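You operate a simulated robot arm through the tools that you are given. There is no shell and no other tool. Be economical: measure what you need, move in short steps, check, and stop when the job is done.

Carry out the task below with a simulated robot arm. There is one attempt and no reset: what you move stays moved.

JOB
Clear the drying mat and put the teapot together on its shelf.
Fine: filter in, lid on, pot on the white wall shelf; the spoon goes in the counter drawer, shut it again. Set down upright: teapot.
Where things are to end (x, y in the base frame): teapot within 6 cm of [95, 18]; spoon within 6 cm of [73, -41].

It is judged by the outcome, as a careful person would: the job done as asked, and still so three seconds after it is handed in. It fails if anything else is knocked over, pushed out of place, dropped, spilled or broken. Lids that push on must go on centred and level and be pressed home; caps that screw on are set level and turned clockwise until they are tight.

ROBOT AND FRAMES
A 7-joint arm with a two-finger parallel gripper, fixed in place. Base frame: the origin is at the foot of the arm, x ahead of it, y to its left, z up; the work surface is at about z = 86. Lengths are in cm, angles in rad, forces in N, time in s.
With the tool pointing down near the work surface it reaches from about 48 to 92 cm from the base axis. Its first joint turns from -2.007 to 2.007 rad. Payload 3.91 kg.
The tool frame sits at the grasp point between the pads (the TCP): z along the fingers, y along the line on which they close. The tips reach 3 cm beyond it. The gripper opens to 11 cm. The fingers are 2 cm wide and 1 cm thick; the gripper's body (4.8 by 11.2 cm) begins 5.5 cm behind the TCP.
Orientation is that of the tool frame in the base frame, as [roll, pitch, yaw] about the fixed x, y, z axes, in that order (R = Rz(yaw) Ry(pitch) Rx(roll)). With the fingers straight down and closing along the base's y, the tool's x points along the base's -x, its y along +y and its z along -z.

CONTROLS
- The arm moves only by the tool step_arm. Its argument "motion" is a list of rows, each a list of 3 entries, a list of its own where there are three numbers: the shift along the tool's x, y, z in units of 50 mm (1.0 is 50 mm), then the turn, a rotation vector about the tool's x, y, z in units of 8 degrees (1.0 is 8 degrees), then the gripper command, from -1 (shut) to 1 (fully open), values between in proportion. In form: [[[x, y, z], [rx, ry, rz], claw], ...]. A call has 1 to 12 rows; each row shifts and turns the commanded pose from where the row before left it, along the tool's axes as they then stand. A call with a number of a shift or a turn outside -1 to 1 is refused whole. Each row takes 0.2 s and may step no farther than 5 cm and 0.15 rad from the row before; otherwise, or with a gripper value out of range, the whole call is refused. Where a pose cannot be reached the arm comes as near as it can. A force on the tool above 90 N (or 10 N above the force at the start of the call, whichever is more), or a blocked arm, ends the call early, and 0.2 s more pass. The fingers move at their own pace (about 15.3 cm/s each) and stop on an object; they squeeze with about 29 N. The grip force told is the motor's: it shows also when the fingers shut on nothing. Time passes only in rows, and 0.2 s behind the last, so rows that do not move let the fingers close. The reply holds the time, the measured pose of the TCP, the force on the tool along the base axes, the opening and the grip force, in the units named above and with some noise, with the torque about the TCP (base axes, N m) and any sound that the robot's microphone picked up.
- Cameras (640 x 400 px; columns grow to the right, rows downward): "scene" is fixed at [5.07, -49.87, 142.66]; the picture's right is [0.55, -0.84, 0.00], its down [-0.37, -0.24, -0.90] and it looks along [0.75, 0.49, -0.45] (base axes); focal length 214 px, centre (320, 200). "wrist" rides on the gripper at [7.2, 1.7, -10.3] in the tool frame; the picture's right is [-0.23, 0.97, 0.00], its down [-0.76, -0.18, -0.62] and it looks along [-0.61, -0.14, 0.78] (tool axes); focal length 222 px, centre (320, 200). There is no depth. A picture from a camera that has moved, and an enlarged one, comes with that camera's place and axes in the base frame and with its lens.
- snapshot(camera): a new picture of that camera. It takes no simulated time.
- slide_trunk(by): slides the trunk up (or, below 0, down) by that many cm; the arm rides with it, the base frame stays. It gives what a move gives, with no picture.
- enlarge(camera, box): a new picture of the part [left, top, right, bottom] of that camera's present view, enlarged. It takes no simulated time.
- close_job(): hands the job in; it is judged then, once.

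Go step by step. Nothing tells you positions but the pictures and the camera data: compare them with the known pose of the tool, close in by small moves and look again before you grip or let go. The budget is 120 turns and 84 pictures, counting those below and the enlarged ones. Unless the task says otherwise, let go and move clear before handing in, and close with one line.

The tools are called as name(argument=value, ...) on one line, values as JSON. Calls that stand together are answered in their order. step_arm: Moves the arm, as the interface text tells. Its arguments: {"type":"object","properties":{"motion":{"type":"array"}},"required":["motion"]} The other tools are called the same way: slide_trunk (by) slides the trunk up or down; snapshot (camera) takes a picture; enlarge (camera, box) takes an enlarged picture of a part of a camera's view; close_job () hands the job in.

At the start:

```text
time_s: 0.0
position: [66.53, -2.72, 147.74]
tcp_rot: [-3.141, -0.001, -3.139]
wrist_force: [0.1, 0.7, 0.0]
moment: [0.01, 0.0, -0.02]
width: 11.01
gripper_force: 0.1
trunk travel left (down, up): [-73.9, 25.1]
```

scene: 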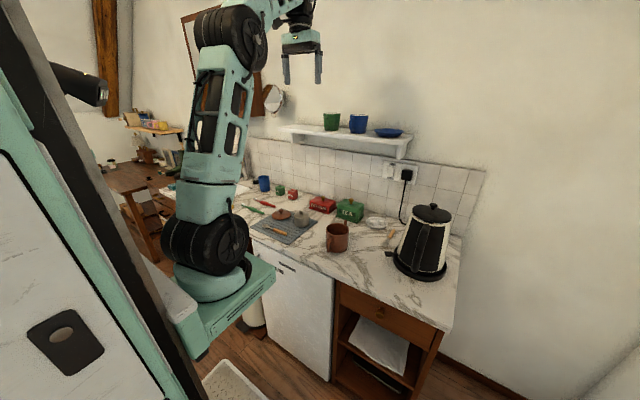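
wrist: 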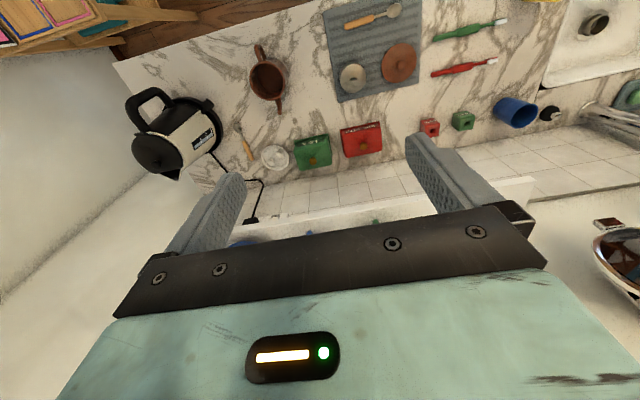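

I see the drying mat with what look like a spoon, a lid and a filter, the brown pot to its right, a drawer below the counter, and a white shelf on the wall. I'll take closer looks first.

enlarge(camera="scene", box=[220, 160, 400, 270])

enlarge(camera="wrist", box=[220, 0, 460, 150])

enlarge(camera="scene", box=[260, 90, 480, 230])

enlarge(camera="scene", box=[300, 250, 480, 400])

```text
3.56 times, centred on (310, 215) of scene
camera zoom: at [5.07, -49.87, 142.66], right [0.55, -0.84, 0.0], down [-0.37, -0.24, -0.9], along [0.75, 0.49, -0.45], focal length 763 px, centre (356, 147)
```

zoom: 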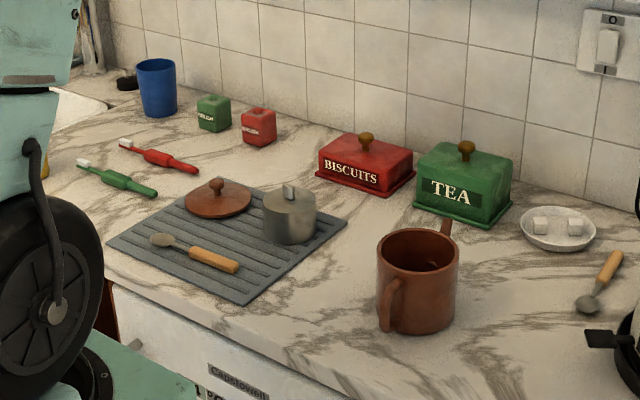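

```text
2.67 times, centred on (340, 75) of wrist
camera zoom: at [59.48, -1.01, 158.27], right [0.23, 0.97, 0.0], down [0.76, -0.18, 0.62], along [0.61, -0.14, -0.78], focal length 592 px, centre (267, 533)
```

zoom: 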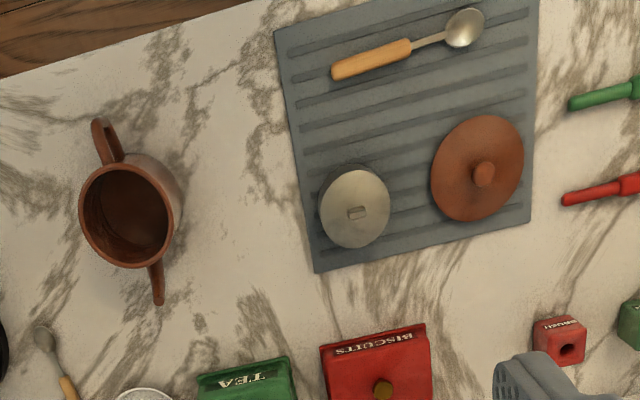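

```text
2.86 times, centred on (370, 160) of scene
camera zoom: at [5.07, -49.87, 142.66], right [0.55, -0.84, 0.0], down [-0.37, -0.24, -0.9], along [0.75, 0.49, -0.45], focal length 613 px, centre (177, 314)
```

zoom: 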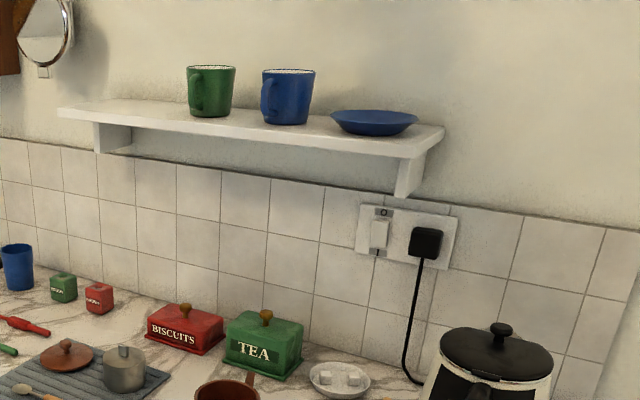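

```text
2.67 times, centred on (390, 325) of scene
camera zoom: at [5.07, -49.87, 142.66], right [0.55, -0.84, 0.0], down [-0.37, -0.24, -0.9], along [0.75, 0.49, -0.45], focal length 572 px, centre (133, -133)
```

zoom: 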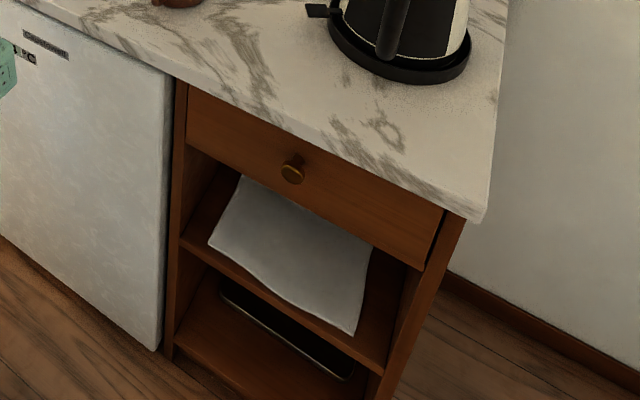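

I have rough positions (cm): spoon along y at (61.7, 5–17), filter (73, 5), lid (73, 18), pot (68, -17) with its handle towards me, drawer knob near (54, -41, 78). Next I go down over the mat for a closer look.

step_arm(motion=[[[0, 0.4, 0.9], [0, 0, 0], 1], [[0, 0.4, 0.9], [0, 0, 0], 1], [[0, 0.4, 0.9], [0, 0, 0], 1], [[0, 0.4, 0.9], [0, 0, 0], 1], [[0, 0.4, 0.9], [0, 0, 0], 1], [[0, 0.4, 0.9], [0, 0, 0], 1], [[0, 0, 0.9], [0, 0, 0], 1]])

snapshot(camera="wrist")

```text
time_s: 1.6
position: [66.61, 9.07, 116.22]
tcp_rot: [3.14, 0.001, -3.141]
wrist_force: [-0.7, -0.6, 0.4]
moment: [0.02, -0.01, -0.04]
width: 10.99
gripper_force: 0.2
trunk travel left (down, up): [-73.9, 25.1]
```

```text
77 pictures are left
camera wrist: at [59.53, 10.71, 126.6], right [0.23, 0.97, 0.0], down [0.76, -0.18, 0.62], along [0.61, -0.14, -0.78], focal length 222 px, centre (320, 200)
```

wrist: 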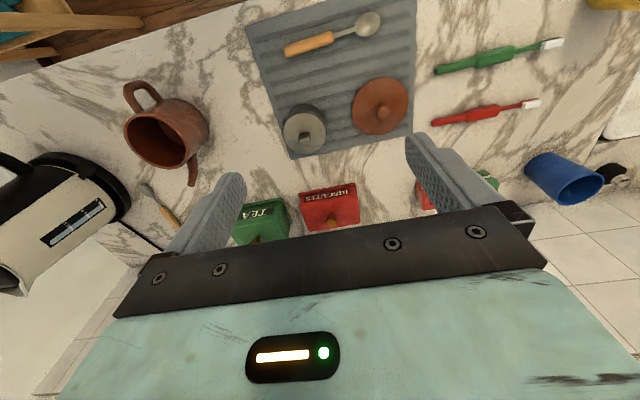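

The view shows all four items; I enlarge the filter, lid and pot.

enlarge(camera="wrist", box=[240, 0, 420, 165])

enlarge(camera="wrist", box=[110, 70, 230, 190])

```text
2.42 times, centred on (330, 82) of wrist
camera zoom: at [59.53, 10.71, 126.6], right [0.23, 0.97, 0.0], down [0.76, -0.18, 0.62], along [0.61, -0.14, -0.78], focal length 538 px, centre (296, 485)
```

zoom: 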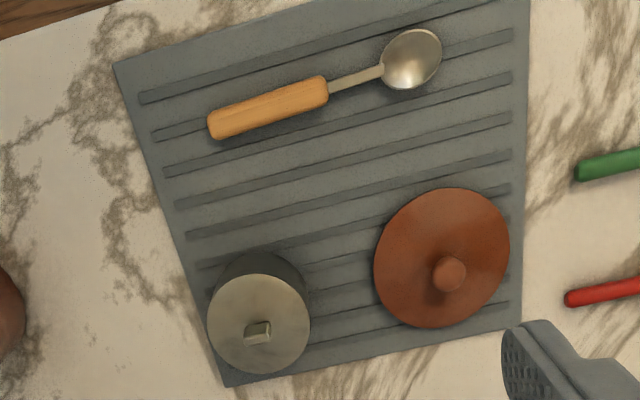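

```text
3.33 times, centred on (170, 130) of wrist
camera zoom: at [59.53, 10.71, 126.6], right [0.23, 0.97, 0.0], down [0.76, -0.18, 0.62], along [0.61, -0.14, -0.78], focal length 740 px, centre (820, 433)
```

zoom: 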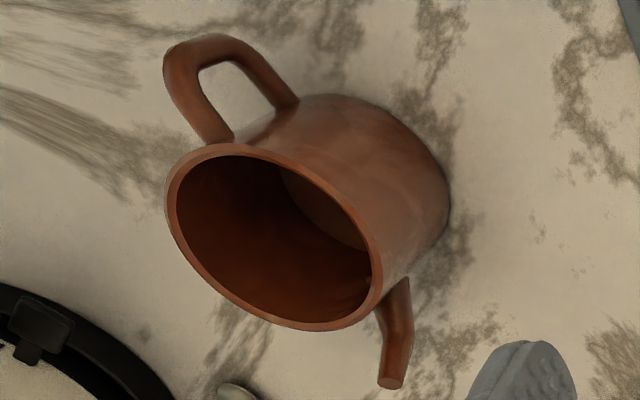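

Next is the filter: its tab is near (73.2, 5.0, ~92). I go above it with the gripper half open.

step_arm(motion=[[[-0.65, -0.4, 0.4], [0, 0, 0], 0], [[-0.65, -0.4, 0.6], [0, 0, 0], 0], [[0, 0, 0.8], [0, 0, 0], -0.3], [[0, 0, 0.8], [0, 0, 0], -0.3], [[0, 0, 0], [0, 0, 0], -0.3]])

enlarge(camera="wrist", box=[220, 60, 420, 220])

enlarge(camera="scene", box=[260, 160, 360, 250])

```text
time_s: 2.8
position: [73.34, 5.2, 103.39]
tcp_rot: [3.142, 0.001, -3.141]
wrist_force: [-1.1, -0.1, 0.8]
moment: [-0.06, -0.02, 0.01]
width: 3.87
gripper_force: 0.0
trunk travel left (down, up): [-73.9, 25.1]
```

```text
2.50 times, centred on (320, 140) of wrist
camera zoom: at [66.16, 6.95, 113.68], right [0.23, 0.97, 0.0], down [0.76, -0.18, 0.62], along [0.61, -0.14, -0.78], focal length 555 px, centre (320, 350)
```

zoom: 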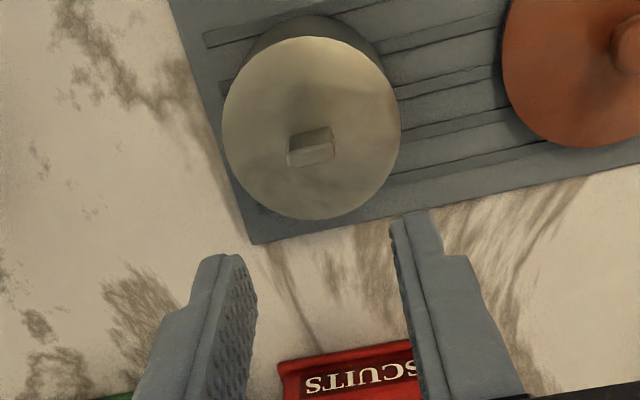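

```text
4.44 times, centred on (310, 205) of scene
camera zoom: at [5.07, -49.87, 142.66], right [0.55, -0.84, 0.0], down [-0.37, -0.24, -0.9], along [0.75, 0.49, -0.45], focal length 953 px, centre (364, 178)
```

zoom: 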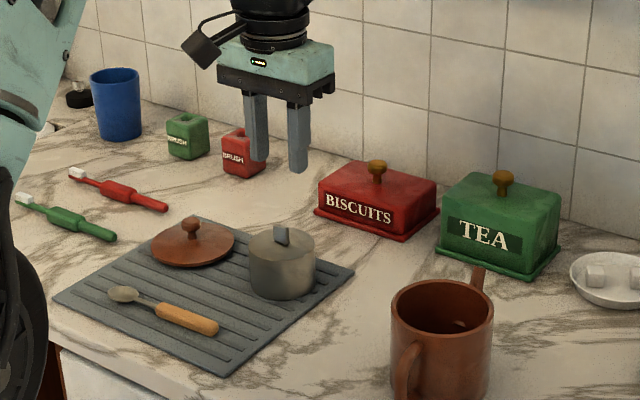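

The tab is at about (72.7, 5.2), its top near z 93. I lower around it.

step_arm(motion=[[[0.12, 0, 0.6], [0, 0, 0], -0.3], [[0, 0, 0.6], [0, 0, 0], -0.3], [[0, 0, 0.4], [0, 0, 0], -0.3], [[0, 0, 0], [0, 0, 0], -0.3]])

enlarge(camera="wrist", box=[220, 80, 420, 240])

enlarge(camera="scene", box=[270, 180, 330, 240])

```text
time_s: 3.8
position: [72.52, 5.35, 95.15]
tcp_rot: [3.141, -0.002, -3.141]
wrist_force: [-0.3, 0.3, -0.2]
moment: [0.01, -0.03, -0.02]
width: 3.85
gripper_force: 0.1
trunk travel left (down, up): [-73.9, 25.1]
```

```text
2.50 times, centred on (320, 160) of wrist
camera zoom: at [65.4, 7.04, 105.62], right [0.23, 0.97, 0.0], down [0.76, -0.18, 0.62], along [0.61, -0.14, -0.78], focal length 555 px, centre (320, 300)
```

zoom: 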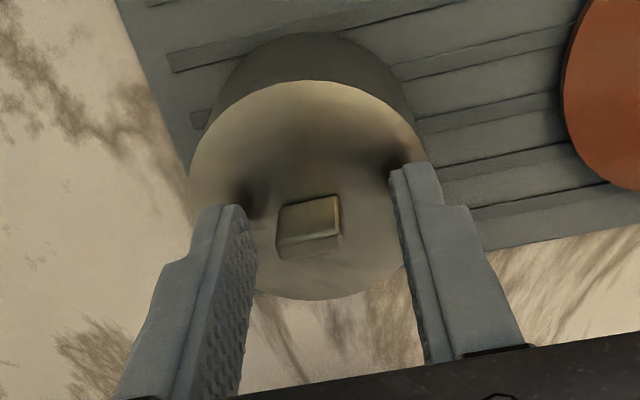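

```text
6.67 times, centred on (300, 210) of scene
camera zoom: at [5.07, -49.87, 142.66], right [0.55, -0.84, 0.0], down [-0.37, -0.24, -0.9], along [0.75, 0.49, -0.45], focal length 1430 px, centre (453, 133)
```

zoom: 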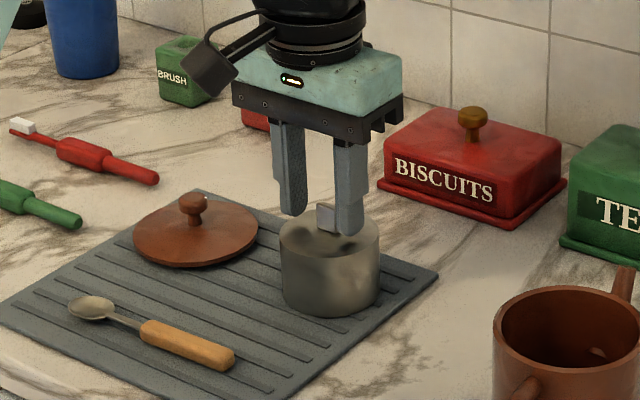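

The tab is between the fingers. I shift 0.3 cm in -y, go a bit lower and close.

step_arm(motion=[[[0, -0.06, 0.08], [0, 0, 0], -0.3], [[0, 0, 0], [0, 0, 0], -1], [[0, 0, 0], [0, 0, 0], -1], [[0, 0, 0], [0, 0, 0], -1]])

```text
time_s: 4.8
position: [72.49, 5.04, 94.94]
tcp_rot: [-3.141, 0.001, -3.141]
wrist_force: [0.4, 0.8, 1.0]
moment: [0.0, 0.01, 0.01]
width: 1.73
gripper_force: 28.8
trunk travel left (down, up): [-73.9, 25.1]
```

The tab is gripped at 1.73 cm. I lift 13 cm and look.

step_arm(motion=[[[0, 0, -0.2], [0, 0, 0], -1], [[0, 0, -0.6], [0, 0, 0], -1], [[0, 0, -0.6], [0, 0, 0], -1], [[0, 0, -0.6], [0, 0, 0], -1], [[0, 0, -0.6], [0, 0, 0], -1], [[0.2, -0.8, 0], [0, 0, 0], -1], [[0.2, -0.8, 0], [0, 0, 0], -1], [[0.2, -0.8, 0], [0, 0, 0], -1], [[0.2, -0.8, 0], [0, 0, 0], -1], [[0, 0, 0], [0, 0, 0], -1]])

snapshot(camera="wrist")

enlarge(camera="scene", box=[290, 160, 390, 260])

```text
time_s: 7.0
position: [68.58, -10.86, 108.25]
tcp_rot: [3.14, 0.0, -3.139]
wrist_force: [0.4, -0.7, -0.9]
moment: [0.01, 0.0, -0.02]
width: 1.7
gripper_force: 29.0
trunk travel left (down, up): [-73.9, 25.1]
```

```text
70 pictures are left
camera wrist: at [61.53, -9.2, 118.59], right [0.23, 0.97, 0.0], down [0.76, -0.18, 0.62], along [0.61, -0.14, -0.78], focal length 222 px, centre (320, 200)
```

wrist: 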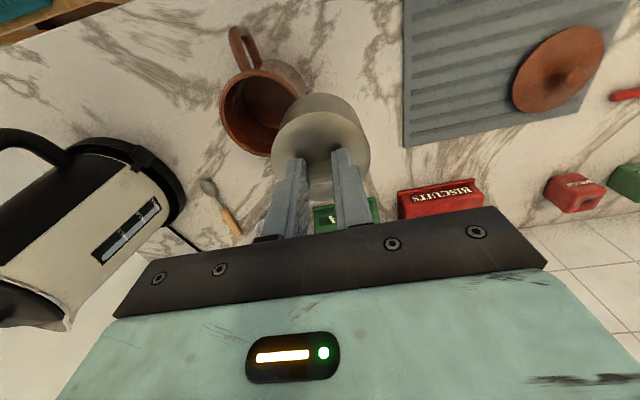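

```text
4.00 times, centred on (340, 210) of scene
camera zoom: at [5.07, -49.87, 142.66], right [0.55, -0.84, 0.0], down [-0.37, -0.24, -0.9], along [0.75, 0.49, -0.45], focal length 858 px, centre (240, 160)
```

zoom: 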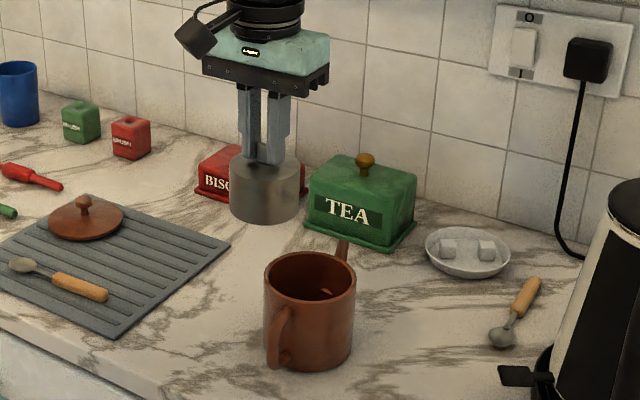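

The filter is held upright. The pot's mouth centre is about (67.9, -16.9), rim z≈94.3; I move above it and check.

step_arm(motion=[[[0.07, -0.6, 0], [0, 0, 0], -1], [[0.07, -0.6, 0], [0, 0, 0], -1], [[0, 0, 0.35], [0, 0, 0], -1], [[0, 0, 0], [0, 0, 0], -1]])

enlarge(camera="wrist", box=[240, 60, 400, 200])

enlarge(camera="scene", box=[305, 200, 375, 260])

```text
time_s: 8.0
position: [67.96, -16.93, 106.24]
tcp_rot: [3.141, -0.001, 3.139]
wrist_force: [0.8, 0.2, -1.1]
moment: [-0.02, -0.01, 0.02]
width: 1.72
gripper_force: 28.8
trunk travel left (down, up): [-73.9, 25.1]
```

```text
2.86 times, centred on (320, 130) of wrist
camera zoom: at [60.85, -15.37, 116.66], right [0.23, 0.97, 0.0], down [0.76, -0.18, 0.62], along [0.61, -0.14, -0.78], focal length 635 px, centre (320, 400)
```

zoom: 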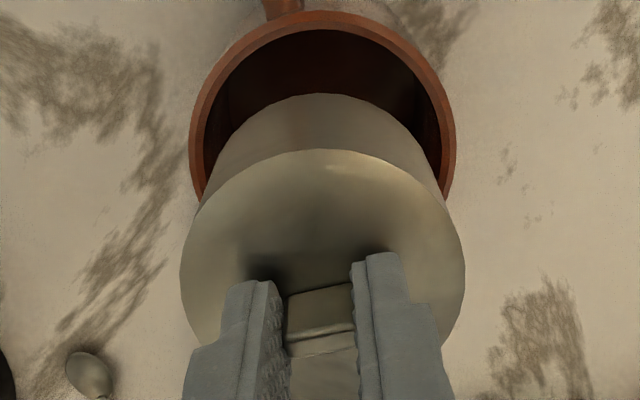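

```text
6.67 times, centred on (340, 230) of scene
camera zoom: at [5.07, -49.87, 142.66], right [0.55, -0.84, 0.0], down [-0.37, -0.24, -0.9], along [0.75, 0.49, -0.45], focal length 1430 px, centre (187, 0)
```

zoom: 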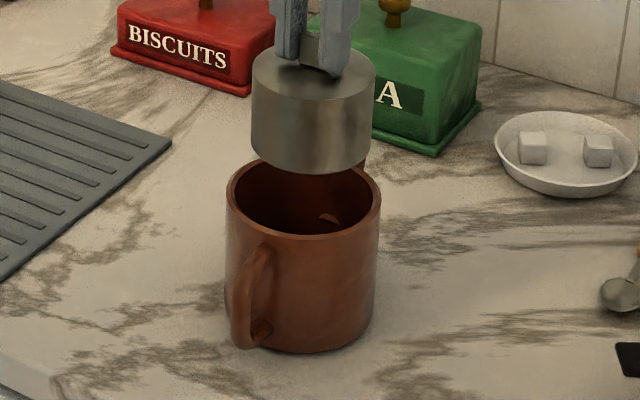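

Alignment is good, with the filter perhaps 0.2 cm too far in +x. I correct and start lowering it into the pot.

step_arm(motion=[[[0.04, 0, 0], [0, 0, 0], -1], [[0, 0, 0.4], [0, 0, 0], -1], [[0, 0, 0.3], [0, 0, 0], -1], [[0, 0, 0.3], [0, 0, 0], -1], [[0, 0, 0], [0, 0, 0], -1]])

enlarge(camera="wrist", box=[240, 60, 400, 200])

enlarge(camera="scene", box=[305, 200, 375, 260])

```text
time_s: 9.2
position: [67.59, -17.02, 101.32]
tcp_rot: [-3.141, 0.0, -3.139]
wrist_force: [0.3, 0.4, -0.9]
moment: [-0.02, -0.03, -0.03]
width: 1.72
gripper_force: 29.0
trunk travel left (down, up): [-73.9, 25.1]
```

```text
2.86 times, centred on (320, 130) of wrist
camera zoom: at [60.5, -15.42, 111.66], right [0.23, 0.97, 0.0], down [0.76, -0.18, 0.62], along [0.61, -0.14, -0.78], focal length 635 px, centre (320, 400)
```

zoom: 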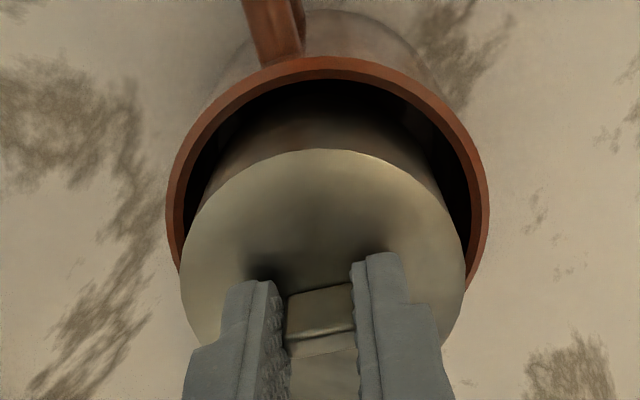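

```text
6.67 times, centred on (340, 230) of scene
camera zoom: at [5.07, -49.87, 142.66], right [0.55, -0.84, 0.0], down [-0.37, -0.24, -0.9], along [0.75, 0.49, -0.45], focal length 1430 px, centre (187, 0)
```

zoom: 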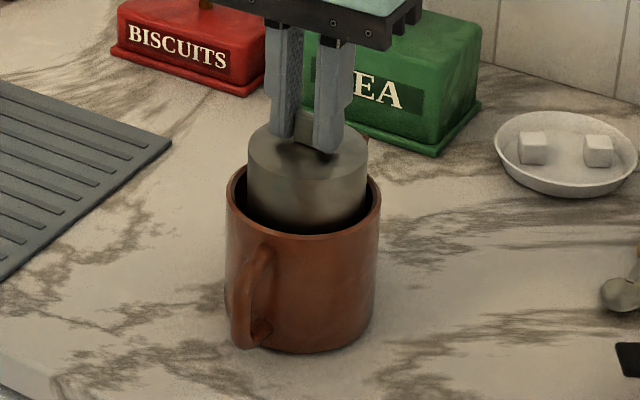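

It is entering centred. I continue down in small steps, watching the force.

step_arm(motion=[[[0, 0.02, 0.3], [0, 0, 0], -1], [[0, 0, 0.3], [0, 0, 0], -1], [[0, 0, 0.3], [0, 0, 0], -1], [[0, 0, 0.1], [0, 0, 0], -1], [[0, 0, 0], [0, 0, 0], -1]])

```text
time_s: 10.4
position: [67.49, -17.07, 96.44]
tcp_rot: [3.141, 0.002, -3.139]
wrist_force: [-0.6, -0.4, -0.9]
moment: [0.02, 0.04, 0.0]
width: 1.7
gripper_force: 28.5
trunk travel left (down, up): [-73.9, 25.1]
```

step_arm(motion=[[[0, 0, 0.1], [0, 0, 0], -1], [[0, 0, 0.1], [0, 0, 0], -1], [[0, 0, 0], [0, 0, 0], -1]])

enlarge(camera="wrist", box=[240, 60, 400, 200])

```text
time_s: 11.2
position: [67.61, -16.99, 95.29]
tcp_rot: [-3.141, 0.0, -3.139]
wrist_force: [0.0, 0.2, -0.3]
moment: [0.03, -0.02, -0.02]
width: 1.7
gripper_force: 29.2
trunk travel left (down, up): [-73.9, 25.1]
```

```text
2.86 times, centred on (320, 130) of wrist
camera zoom: at [60.48, -15.31, 105.63], right [0.23, 0.97, 0.0], down [0.76, -0.18, 0.62], along [0.61, -0.14, -0.78], focal length 635 px, centre (320, 400)
```

zoom: 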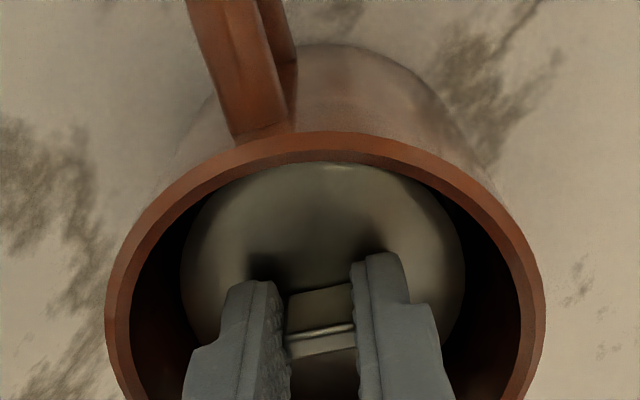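

No contact yet; I lower further in millimetre steps.

step_arm(motion=[[[0, 0, 0.05], [0, 0, 0], -1], [[0, 0, 0.05], [0, 0, 0], -1], [[0, 0, 0], [0, 0, 0], -1]])

```text
time_s: 12.0
position: [67.53, -16.88, 94.87]
tcp_rot: [-3.14, 0.003, -3.14]
wrist_force: [-0.2, -2.7, 21.5]
moment: [-0.11, -0.11, -0.01]
width: 1.67
gripper_force: 29.1
trunk travel left (down, up): [-73.9, 25.1]
```

The filter touched the bottom. I release it and lift straight out.

step_arm(motion=[[[0, 0, -0.03], [0, 0, 0], -0.35], [[0, 0, 0], [0, 0, 0], -0.35], [[0, 0, -0.3], [0, 0, 0], -0.35], [[0, 0, -0.8], [0, 0, 0], -0.35], [[0, 0, -0.8], [0, 0, 0], -0.35], [[0, 0, 0], [0, 0, 0], -0.35]])

enlarge(camera="wrist", box=[220, 60, 420, 200])

```text
time_s: 13.4
position: [67.53, -16.75, 104.12]
tcp_rot: [-3.141, 0.002, -3.141]
wrist_force: [0.4, -0.1, -1.1]
moment: [-0.02, -0.01, 0.0]
width: 3.57
gripper_force: 0.1
trunk travel left (down, up): [-73.9, 25.1]
```

```text
2.86 times, centred on (320, 130) of wrist
camera zoom: at [60.5, -15.1, 114.63], right [0.23, 0.97, 0.0], down [0.76, -0.18, 0.62], along [0.61, -0.14, -0.78], focal length 635 px, centre (320, 400)
```

zoom: 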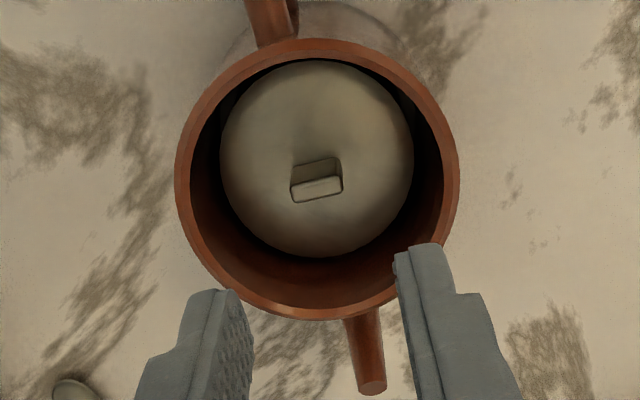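

The filter is seated level and centred in the pot (centre ≈ 67.6, -16.8). Now to the lid, knob at about (72.8, 17.9).

step_arm(motion=[[[-0.13, 0.87, 0], [0, 0, 0], -0.2], [[-0.13, 0.87, 0], [0, 0, 0], -0.2], [[-0.13, 0.87, 0], [0, 0, 0], -0.2], [[-0.13, 0.87, 0], [0, 0, 0], -0.2], [[-0.13, 0.87, 0], [0, 0, 0], -0.2], [[-0.13, 0.87, 0], [0, 0, 0], -0.2], [[-0.13, 0.87, 0], [0, 0, 0], -0.2], [[-0.13, 0.87, 0.5], [0, 0, 0], -0.2], [[0, 0, 0.5], [0, 0, 0], -0.2], [[0, 0, 0], [0, 0, 0], -0.2]])

enlarge(camera="wrist", box=[220, 60, 420, 220])

enlarge(camera="scene", box=[240, 180, 310, 240])

```text
refused: row 8 steps farther than a row can; nothing moved
```

```text
2.50 times, centred on (320, 140) of wrist
camera zoom: at [60.5, -15.1, 114.63], right [0.23, 0.97, 0.0], down [0.76, -0.18, 0.62], along [0.61, -0.14, -0.78], focal length 555 px, centre (320, 350)
```

zoom: 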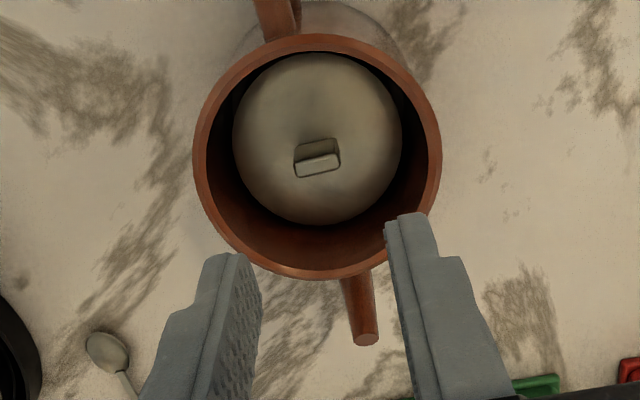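

```text
6.67 times, centred on (275, 210) of scene
camera zoom: at [5.07, -49.87, 142.66], right [0.55, -0.84, 0.0], down [-0.37, -0.24, -0.9], along [0.75, 0.49, -0.45], focal length 1430 px, centre (620, 133)
```

zoom: 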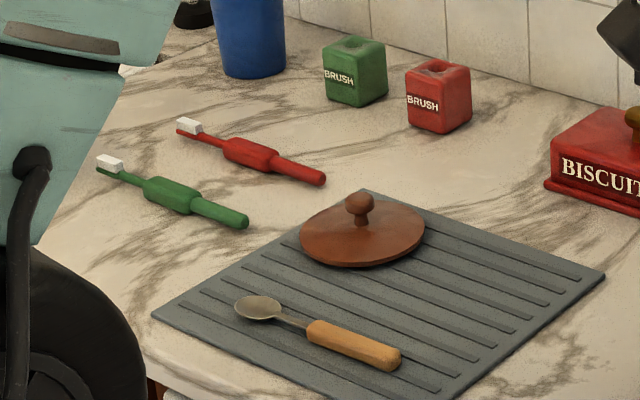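

A step was too long; I repeat it in shorter rows.

step_arm(motion=[[[-0.13, 0.87, 0], [0, 0, 0], -0.2], [[-0.13, 0.87, 0], [0, 0, 0], -0.2], [[-0.13, 0.87, 0], [0, 0, 0], -0.2], [[-0.13, 0.87, 0], [0, 0, 0], -0.2], [[-0.13, 0.87, 0], [0, 0, 0], -0.2], [[-0.13, 0.87, 0], [0, 0, 0], -0.2], [[-0.13, 0.87, 0], [0, 0, 0], -0.2], [[-0.13, 0.87, 0], [0, 0, 0], -0.2], [[0, 0, 0.9], [0, 0, 0], -0.2], [[0, 0, 0], [0, 0, 0], -0.2]])

enlarge(camera="wrist", box=[220, 60, 420, 220])

```text
time_s: 15.6
position: [72.79, 18.1, 99.84]
tcp_rot: [3.141, 0.002, 3.14]
wrist_force: [-1.4, -0.4, -1.4]
moment: [0.02, -0.01, 0.0]
width: 4.4
gripper_force: 0.0
trunk travel left (down, up): [-73.9, 25.1]
```

```text
2.50 times, centred on (320, 140) of wrist
camera zoom: at [65.68, 19.72, 110.16], right [0.23, 0.97, 0.0], down [0.76, -0.18, 0.62], along [0.61, -0.14, -0.78], focal length 555 px, centre (320, 350)
```

zoom: 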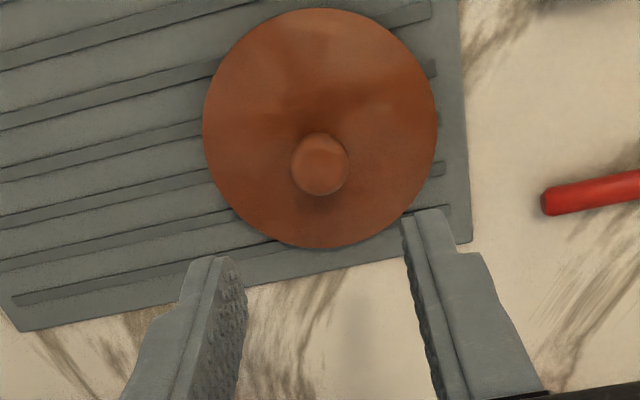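

The knob is right under the tool. I lower to z≈91.7 and look.

step_arm(motion=[[[0, 0, 0.6], [0, 0, 0], -0.2], [[0, 0, 0.6], [0, 0, 0], -0.2], [[0, 0, 0.4], [0, 0, 0], -0.2], [[0, 0, 0], [0, 0, 0], -0.2]])

enlarge(camera="scene", box=[255, 190, 305, 230])

```text
time_s: 16.6
position: [73.01, 17.8, 92.31]
tcp_rot: [3.141, -0.001, -3.138]
wrist_force: [0.0, -0.2, 1.6]
moment: [0.06, 0.0, 0.05]
width: 4.39
gripper_force: 0.0
trunk travel left (down, up): [-73.9, 25.1]
```

```text
10.00 times, centred on (280, 210) of scene
camera zoom: at [5.07, -49.87, 142.66], right [0.55, -0.84, 0.0], down [-0.37, -0.24, -0.9], along [0.75, 0.49, -0.45], focal length 2145 px, centre (720, 100)
```

zoom: 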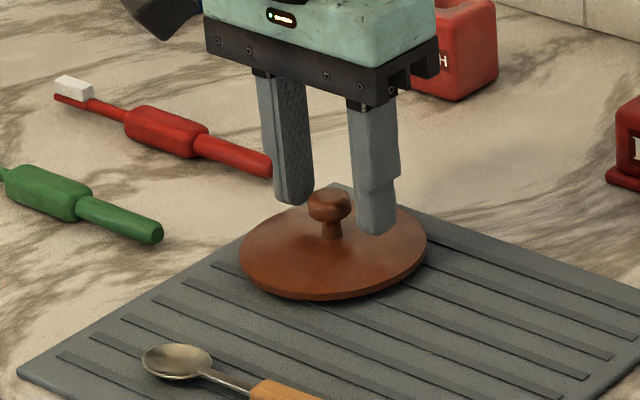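

The fingertips straddle the knob head. I go 0.3 cm lower and close.

step_arm(motion=[[[0, 0, 0.06], [0, 0, 0], -0.2], [[0, 0, 0], [0, 0, 0], -1], [[0, 0, 0], [0, 0, 0], -1], [[0, 0, 0], [0, 0, 0], -1]])

enlarge(camera="scene", box=[255, 190, 305, 230])

```text
time_s: 17.6
position: [72.86, 18.0, 91.91]
tcp_rot: [3.141, 0.0, -3.141]
wrist_force: [1.5, 0.9, -0.3]
moment: [0.04, 0.02, -0.03]
width: 2.01
gripper_force: 29.2
trunk travel left (down, up): [-73.9, 25.1]
```

```text
10.00 times, centred on (280, 210) of scene
camera zoom: at [5.07, -49.87, 142.66], right [0.55, -0.84, 0.0], down [-0.37, -0.24, -0.9], along [0.75, 0.49, -0.45], focal length 2145 px, centre (720, 100)
```

zoom: 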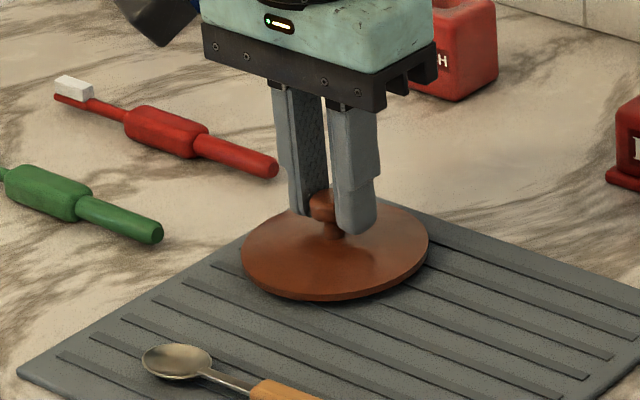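

The knob is gripped (2.0 cm). I lift 10 cm and carry it over to the pot.

step_arm(motion=[[[0, 0, -0.2], [0, 0, 0], -1], [[0, 0, -0.9], [0, 0, 0], -1], [[0, 0, -0.9], [0, 0, 0], -1], [[0.13, -0.8, 0], [0, 0, 0], -1], [[0.13, -0.8, 0], [0, 0, 0], -1], [[0.13, -0.8, 0], [0, 0, 0], -1], [[0.13, -0.8, 0], [0, 0, 0], -1], [[0.13, -0.8, 0], [0, 0, 0], -1], [[0.13, -0.8, 0], [0, 0, 0], -1], [[0.13, -0.8, 0], [0, 0, 0], -1], [[0.13, -0.8, 0], [0, 0, 0], -1], [[0, 0, 0], [0, 0, 0], -1]])

enlarge(camera="wrist", box=[220, 60, 420, 220])

enlarge(camera="scene", box=[300, 190, 380, 260])

```text
time_s: 20.2
position: [67.8, -13.97, 101.73]
tcp_rot: [-3.141, 0.0, -3.139]
wrist_force: [-0.5, -0.1, -0.8]
moment: [0.0, 0.03, 0.0]
width: 2.03
gripper_force: 29.2
trunk travel left (down, up): [-73.9, 25.1]
```

```text
2.50 times, centred on (320, 140) of wrist
camera zoom: at [60.75, -12.28, 112.07], right [0.23, 0.97, 0.0], down [0.76, -0.18, 0.62], along [0.61, -0.14, -0.78], focal length 555 px, centre (320, 350)
```

zoom: 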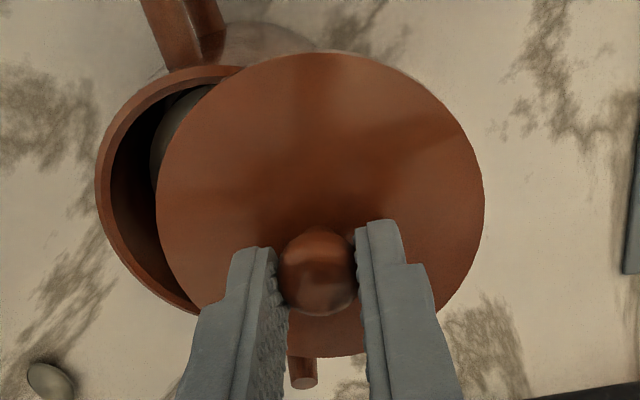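

```text
5.71 times, centred on (340, 225) of scene
camera zoom: at [5.07, -49.87, 142.66], right [0.55, -0.84, 0.0], down [-0.37, -0.24, -0.9], along [0.75, 0.49, -0.45], focal length 1226 px, centre (206, 57)
```

zoom: 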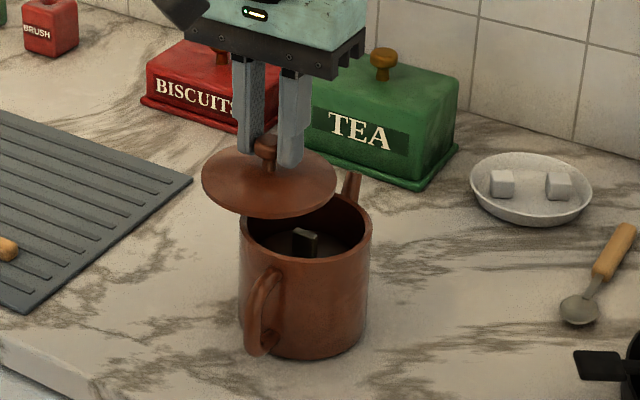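

The lid hangs level. I move the last 2.9 cm in -y and check centring.

step_arm(motion=[[[0.03, -0.3, 0], [0, 0, 0], -1], [[0.02, -0.28, 0], [0, 0, 0], -1], [[0, 0, 0.2], [0, 0, 0], -1], [[0, 0, 0], [0, 0, 0], -1]])

enlarge(camera="wrist", box=[220, 60, 420, 220])

enlarge(camera="scene", box=[310, 205, 370, 255])

```text
time_s: 21.2
position: [67.27, -16.98, 100.59]
tcp_rot: [-3.141, -0.001, -3.141]
wrist_force: [-0.8, -0.2, -0.4]
moment: [0.01, 0.02, 0.03]
width: 2.05
gripper_force: 28.7
trunk travel left (down, up): [-73.9, 25.1]
```

```text
2.50 times, centred on (320, 140) of wrist
camera zoom: at [60.24, -15.26, 110.94], right [0.23, 0.97, 0.0], down [0.76, -0.18, 0.62], along [0.61, -0.14, -0.78], focal length 555 px, centre (320, 350)
```

zoom: 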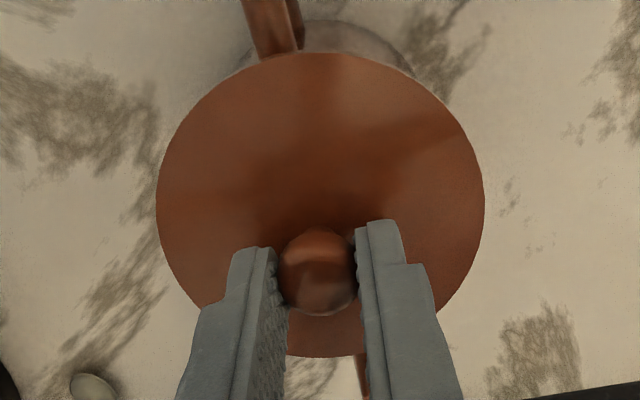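

```text
8.00 times, centred on (340, 230) of scene
camera zoom: at [5.07, -49.87, 142.66], right [0.55, -0.84, 0.0], down [-0.37, -0.24, -0.9], along [0.75, 0.49, -0.45], focal length 1716 px, centre (160, -40)
```

zoom: 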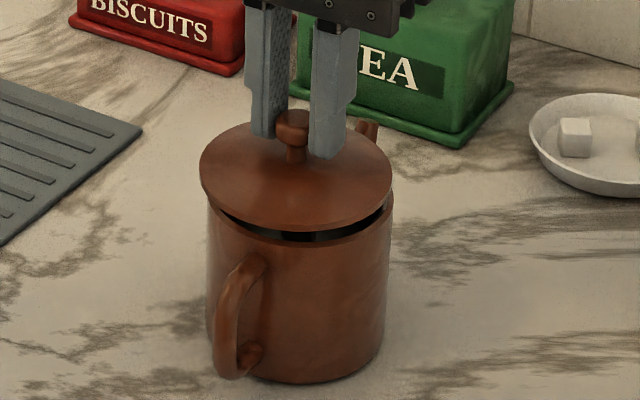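

The lid needs about 0.35 cm in +x. I correct that and lower close to the rim.

step_arm(motion=[[[-0.07, 0, 0], [0, 0, 0], -1], [[0, 0, 0.15], [0, 0, 0], -1], [[0, 0, 0], [0, 0, 0], -1]])

enlarge(camera="scene", box=[310, 205, 370, 255])

enlarge(camera="wrist", box=[240, 60, 400, 200])

```text
time_s: 22.0
position: [67.62, -17.13, 99.88]
tcp_rot: [-3.141, 0.0, -3.139]
wrist_force: [0.8, 0.1, 0.9]
moment: [-0.01, 0.01, -0.02]
width: 2.03
gripper_force: 29.1
trunk travel left (down, up): [-73.9, 25.1]
```

```text
8.00 times, centred on (340, 230) of scene
camera zoom: at [5.07, -49.87, 142.66], right [0.55, -0.84, 0.0], down [-0.37, -0.24, -0.9], along [0.75, 0.49, -0.45], focal length 1716 px, centre (160, -40)
```

zoom: 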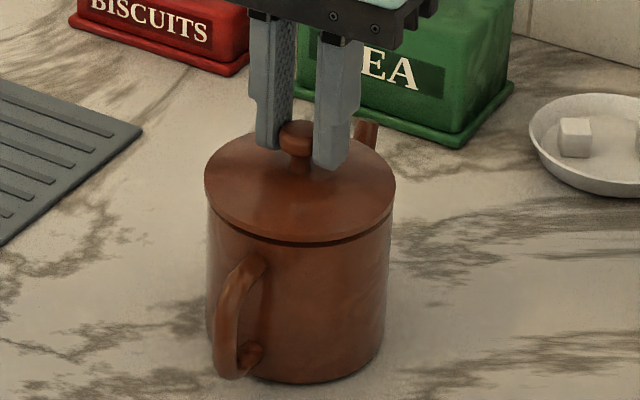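

```text
2.86 times, centred on (320, 130) of wrist
camera zoom: at [60.56, -15.34, 110.19], right [0.23, 0.97, 0.0], down [0.76, -0.18, 0.62], along [0.61, -0.14, -0.78], focal length 635 px, centre (320, 400)
```

zoom: 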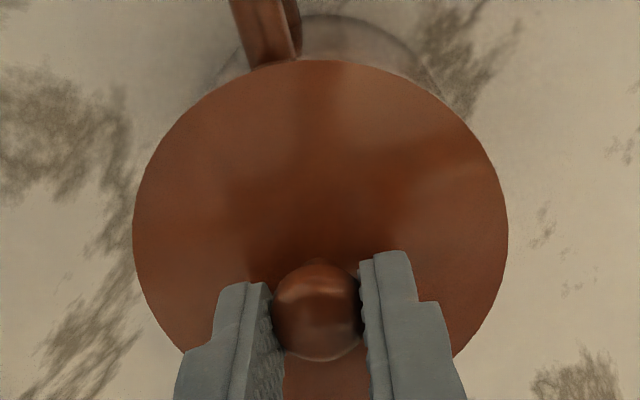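

Lid and rim are concentric now. I lower to contact and press lightly.

step_arm(motion=[[[0, 0.01, 0.08], [0, 0, 0], -1], [[0, 0, 0.06], [0, 0, 0], -1], [[0, 0, 0], [0, 0, 0], -1]])

enlarge(camera="scene", box=[310, 205, 370, 255])

```text
time_s: 22.8
position: [67.81, -16.84, 99.31]
tcp_rot: [-3.14, -0.002, -3.14]
wrist_force: [0.6, -0.2, 0.6]
moment: [-0.05, 0.02, -0.02]
width: 2.04
gripper_force: 28.9
trunk travel left (down, up): [-73.9, 25.1]
```

```text
8.00 times, centred on (340, 230) of scene
camera zoom: at [5.07, -49.87, 142.66], right [0.55, -0.84, 0.0], down [-0.37, -0.24, -0.9], along [0.75, 0.49, -0.45], focal length 1716 px, centre (160, -40)
```

zoom: 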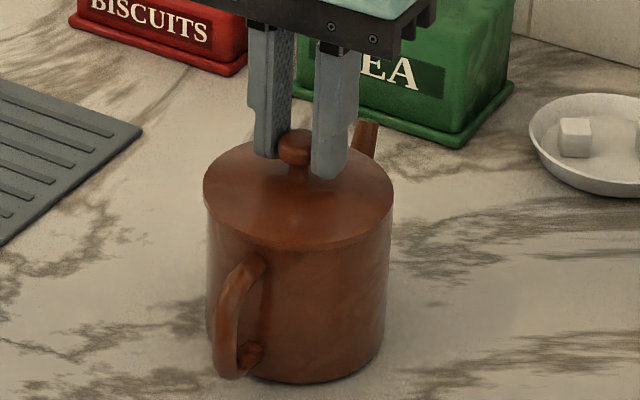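

step_arm(motion=[[[0, 0, 0.06], [0, 0, 0], -1], [[0, 0, 0.04], [0, 0, 0], -1], [[0, 0, 0], [0, 0, 0], -1]])

```text
time_s: 23.6
position: [67.77, -16.95, 98.81]
tcp_rot: [3.14, 0.004, -3.14]
wrist_force: [2.6, 3.3, 21.0]
moment: [0.03, -0.13, 0.02]
width: 2.05
gripper_force: 29.2
trunk travel left (down, up): [-73.9, 25.1]
```

Contact at 21 N. I press a bit more and look.

step_arm(motion=[[[0, 0, 0.03], [0, 0, 0], -1], [[0, 0, 0], [0, 0, 0], -1]])

enlarge(camera="scene", box=[310, 205, 370, 255])

```text
time_s: 24.2
position: [67.7, -16.98, 98.69]
tcp_rot: [-3.141, 0.002, -3.139]
wrist_force: [5.1, 3.5, 20.3]
moment: [0.09, -0.29, -0.02]
width: 2.05
gripper_force: 29.2
trunk travel left (down, up): [-73.9, 25.1]
```

```text
8.00 times, centred on (340, 230) of scene
camera zoom: at [5.07, -49.87, 142.66], right [0.55, -0.84, 0.0], down [-0.37, -0.24, -0.9], along [0.75, 0.49, -0.45], focal length 1716 px, centre (160, -40)
```

zoom: 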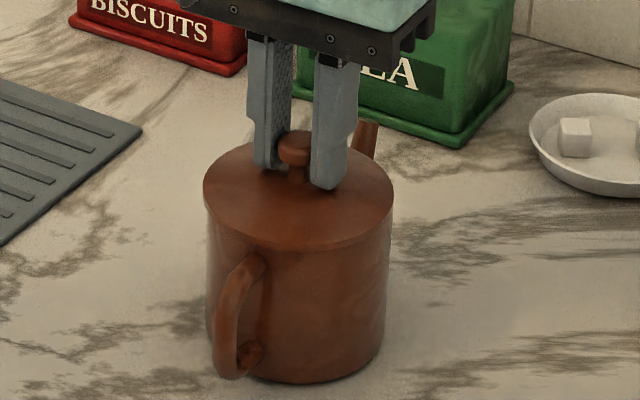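

The lid sits on the rim. I release, rise and check it from above.

step_arm(motion=[[[0, 0, -0.04], [0, 0, 0], -1], [[0, 0, 0], [0, 0, 0], -0.2], [[0, 0, 0], [0, 0, 0], -0.2], [[0, 0, -0.6], [0, 0, 0], -0.2], [[0, 0, -0.6], [0, 0, 0], -0.2], [[0, 0, 0], [0, 0, 0], -1], [[0, 0, 0], [0, 0, 0], -1]])

enlarge(camera="scene", box=[310, 205, 370, 255])

enlarge(camera="wrist", box=[240, 60, 400, 200])

```text
time_s: 25.8
position: [67.46, -17.01, 104.96]
tcp_rot: [-3.141, -0.001, -3.14]
wrist_force: [1.4, -0.8, 0.3]
moment: [0.0, 0.02, 0.0]
width: 0.0
gripper_force: 29.3
trunk travel left (down, up): [-73.9, 25.1]
```

```text
8.00 times, centred on (340, 230) of scene
camera zoom: at [5.07, -49.87, 142.66], right [0.55, -0.84, 0.0], down [-0.37, -0.24, -0.9], along [0.75, 0.49, -0.45], focal length 1716 px, centre (160, -40)
```

zoom: 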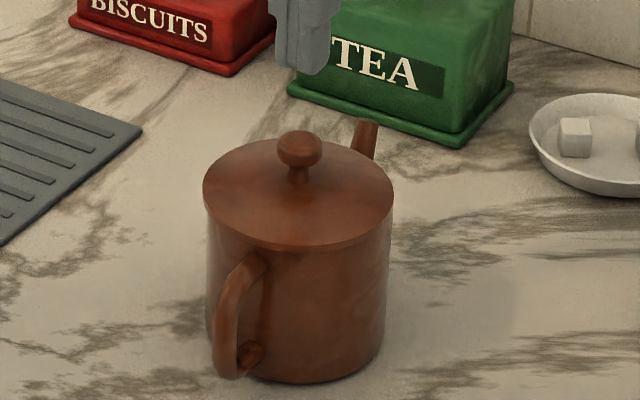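

```text
2.86 times, centred on (320, 130) of wrist
camera zoom: at [60.4, -15.25, 115.15], right [0.23, 0.97, 0.0], down [0.76, -0.18, 0.62], along [0.61, -0.14, -0.78], focal length 635 px, centre (320, 400)
```

zoom: 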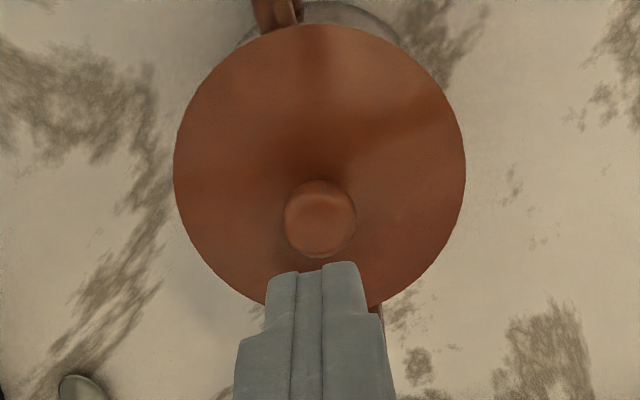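

The lid is centred and level. I press the knob with closed fingers to make sure it is home.

step_arm(motion=[[[0, 0, 0.5], [0, 0, 0], -1], [[0, 0, 0.25], [0, 0, 0], -1], [[0, 0, 0.1], [0, 0, 0], -1], [[0, 0, 0.06], [0, 0, 0], -1], [[0, 0, 0], [0, 0, 0], -1]])

```text
time_s: 27.0
position: [67.6, -17.0, 100.8]
tcp_rot: [-3.14, 0.011, -3.14]
wrist_force: [-11.2, -5.4, 73.2]
moment: [-0.1, 0.28, 0.06]
width: 0.01
gripper_force: 28.5
trunk travel left (down, up): [-73.9, 25.1]
```

Pressed home at 73 N. Now I rise and go look at the shelf from nearer to measure its height and edges.

step_arm(motion=[[[0, 0, -0.5], [0, 0, 0], -1], [[0, 0, -1], [0, 0, 0], 1], [[0, 0, -1], [0, 0, 0], 1], [[0, 0, -1], [0, 0, 0], 1], [[0, 0, -1], [0, 0, 0], 1], [[0, 0, -1], [0, 0, 0], 1], [[0, 0, -1], [0, 0, 0], 1], [[0, 0.9, -0.4], [0, 0, 0], 1], [[0, 0.9, -0.4], [0, 0, 0], 1], [[0, 0.9, -0.4], [0, 0, 0], 1], [[0, 0.9, -0.4], [0, 0, 0], 1], [[0, 0.9, 0], [0, 0, 0], 1]])

step_arm(motion=[[[0.5, 0.7, 0], [0, -1, 0], 1], [[0.5, 0.7, 0], [0, -1, 0], 1], [[0, 0, 0], [0, -1, 0], 1], [[0, 0, 0], [0, -1, 0], 1], [[0, 0, 0], [0, 0, 0], 1]])

snapshot(camera="wrist")

```text
time_s: 29.6
position: [67.86, 5.55, 140.81]
tcp_rot: [3.141, 0.001, 3.142]
wrist_force: [-0.1, -0.4, 0.2]
moment: [0.06, -0.02, 0.0]
width: 10.98
gripper_force: 0.1
trunk travel left (down, up): [-73.9, 25.1]
```

```text
time_s: 30.8
position: [62.67, 12.59, 140.31]
tcp_rot: [3.141, 0.559, 3.141]
wrist_force: [0.1, -0.2, 0.6]
moment: [0.02, 0.02, 0.04]
width: 11.01
gripper_force: 0.0
trunk travel left (down, up): [-73.9, 25.1]
```

```text
47 pictures are left
camera wrist: at [51.23, 14.3, 145.26], right [0.19, 0.97, 0.12], down [0.31, -0.18, 0.93], along [0.93, -0.14, -0.34], focal length 222 px, centre (320, 200)
```

wrist: 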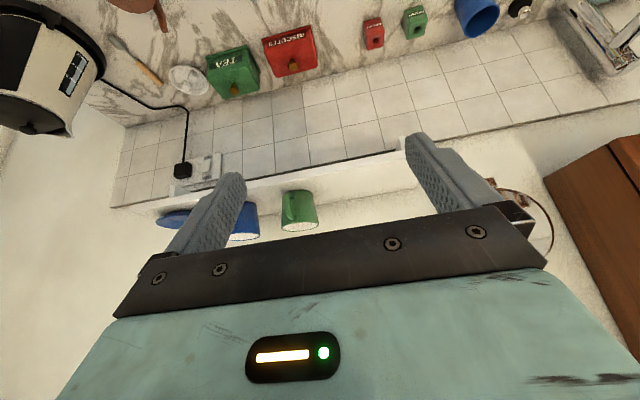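

I enlarge the shelf part of this view.

enlarge(camera="wrist", box=[230, 130, 430, 255])

```text
3.20 times, centred on (330, 192) of wrist
camera zoom: at [51.23, 14.3, 145.26], right [0.19, 0.97, 0.12], down [0.31, -0.18, 0.93], along [0.93, -0.14, -0.34], focal length 711 px, centre (288, 224)
```

zoom: 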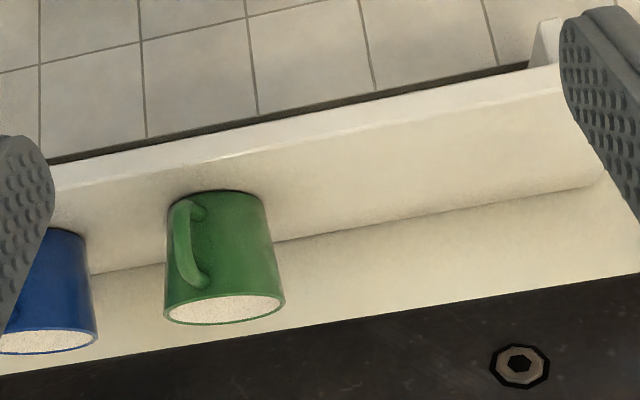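

The shelf top is at z≈126.4, from x≈88.8 to ≈106. Before carrying the pot I test the empty arm's reach to (95, 18) with the tool straight down.

step_arm(motion=[[[0, 0, 0], [0, 1, 0], 1], [[0, 0, 0], [0, 1, 0], 1], [[0, 0, 0], [0, 1, 0], 1], [[0, 0, 0], [0, 1, 0], 1], [[-0.9, 0.15, 0], [0, 0, 0], 1], [[-0.9, 0.15, 0], [0, 0, 0], 1], [[-0.9, 0.15, 0], [0, 0, 0], 1], [[-0.9, 0.15, 0], [0, 0, 0], 1], [[-0.9, 0.15, 0], [0, 0, 0], 1], [[-0.9, 0.15, 0], [0, 0, 0], 1], [[-0.9, 0.15, 0], [0, 0, 0], 1], [[0, 0, 0], [0, 0, 0], 1]])

```text
time_s: 33.4
position: [74.91, 13.24, 138.03]
tcp_rot: [-3.141, 0.002, -3.141]
wrist_force: [-0.5, 0.1, -0.4]
moment: [-0.03, 0.03, 0.01]
width: 11.02
gripper_force: 0.1
out of reach, approached as far as the arm can: row 7, 8, 9, 10, 11
trunk travel left (down, up): [-73.9, 25.1]
```

At this height the reach is limited; raising the trunk should help, so I slide it up 20 cm.

slide_trunk(by=20)

```text
time_s: 35.6
position: [75.11, 13.3, 157.93]
tcp_rot: [3.14, 0.001, 3.141]
wrist_force: [-1.0, -0.9, 0.2]
moment: [-0.01, 0.01, 0.01]
width: 11.01
gripper_force: 0.0
trunk travel left (down, up): [-93.9, 5.1]
```

step_arm(motion=[[[0, 0.2, 0.9], [0, 0, 0], 1], [[0, 0.2, 0.9], [0, 0, 0], 1], [[0, 0.2, 0.9], [0, 0, 0], 1], [[0, 0.2, 0.9], [0, 0, 0], 1], [[-0.8, 0.1, 0], [0, 0, 0], 1], [[-0.8, 0, 0], [0, 0, 0], 1], [[-0.8, 0, 0], [0, 0, 0], 1], [[-0.8, 0, 0], [0, 0, 0], 1], [[-0.8, 0, 0], [0, 0, 0], 1], [[0, 0, 0], [0, 0, 0], 1]])

```text
time_s: 37.8
position: [84.78, 15.61, 139.15]
tcp_rot: [-3.141, 0.001, -3.141]
wrist_force: [0.2, -0.8, -0.6]
moment: [0.01, -0.02, 0.0]
width: 11.0
gripper_force: 0.2
out of reach, approached as far as the arm can: row 7, 8, 9
trunk travel left (down, up): [-93.9, 5.1]
```

Tool-down reach ends near 86–90 cm, so I'll hold the pot with the tool tilted about 32° forward. I raise the trunk 5 cm and test that tilted pose empty.

slide_trunk(by=5)

step_arm(motion=[[[0, 0, 0], [0, -1, 0], 1], [[0, 0, 0], [0, -1, 0], 1], [[0, 0, 0], [0, -1, 0], 1], [[0, 0, 0], [0, -1, 0], 1], [[-0.565, 0.16, 0.353], [0, 0, 0], 1], [[-0.565, 0.16, 0.353], [0, 0, 0], 1], [[-0.565, 0.16, 0.353], [0, 0, 0], 1], [[0, 0, 0], [0, 0, 0], 1]])

```text
time_s: 38.7
position: [84.71, 15.78, 144.27]
tcp_rot: [-3.141, 0.002, -3.141]
wrist_force: [-0.7, 0.2, 0.3]
moment: [0.02, -0.02, 0.0]
width: 11.0
gripper_force: 0.1
trunk travel left (down, up): [-98.9, 0.1]
```

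```text
time_s: 40.5
position: [94.92, 18.64, 145.34]
tcp_rot: [3.14, 0.559, 3.141]
wrist_force: [-0.5, -0.2, 0.0]
moment: [0.01, 0.02, 0.0]
width: 11.02
gripper_force: 0.2
out of reach, approached as far as the arm can: row 1, 2, 3, 4, 5, 6, 7
trunk travel left (down, up): [-98.9, 0.1]
```

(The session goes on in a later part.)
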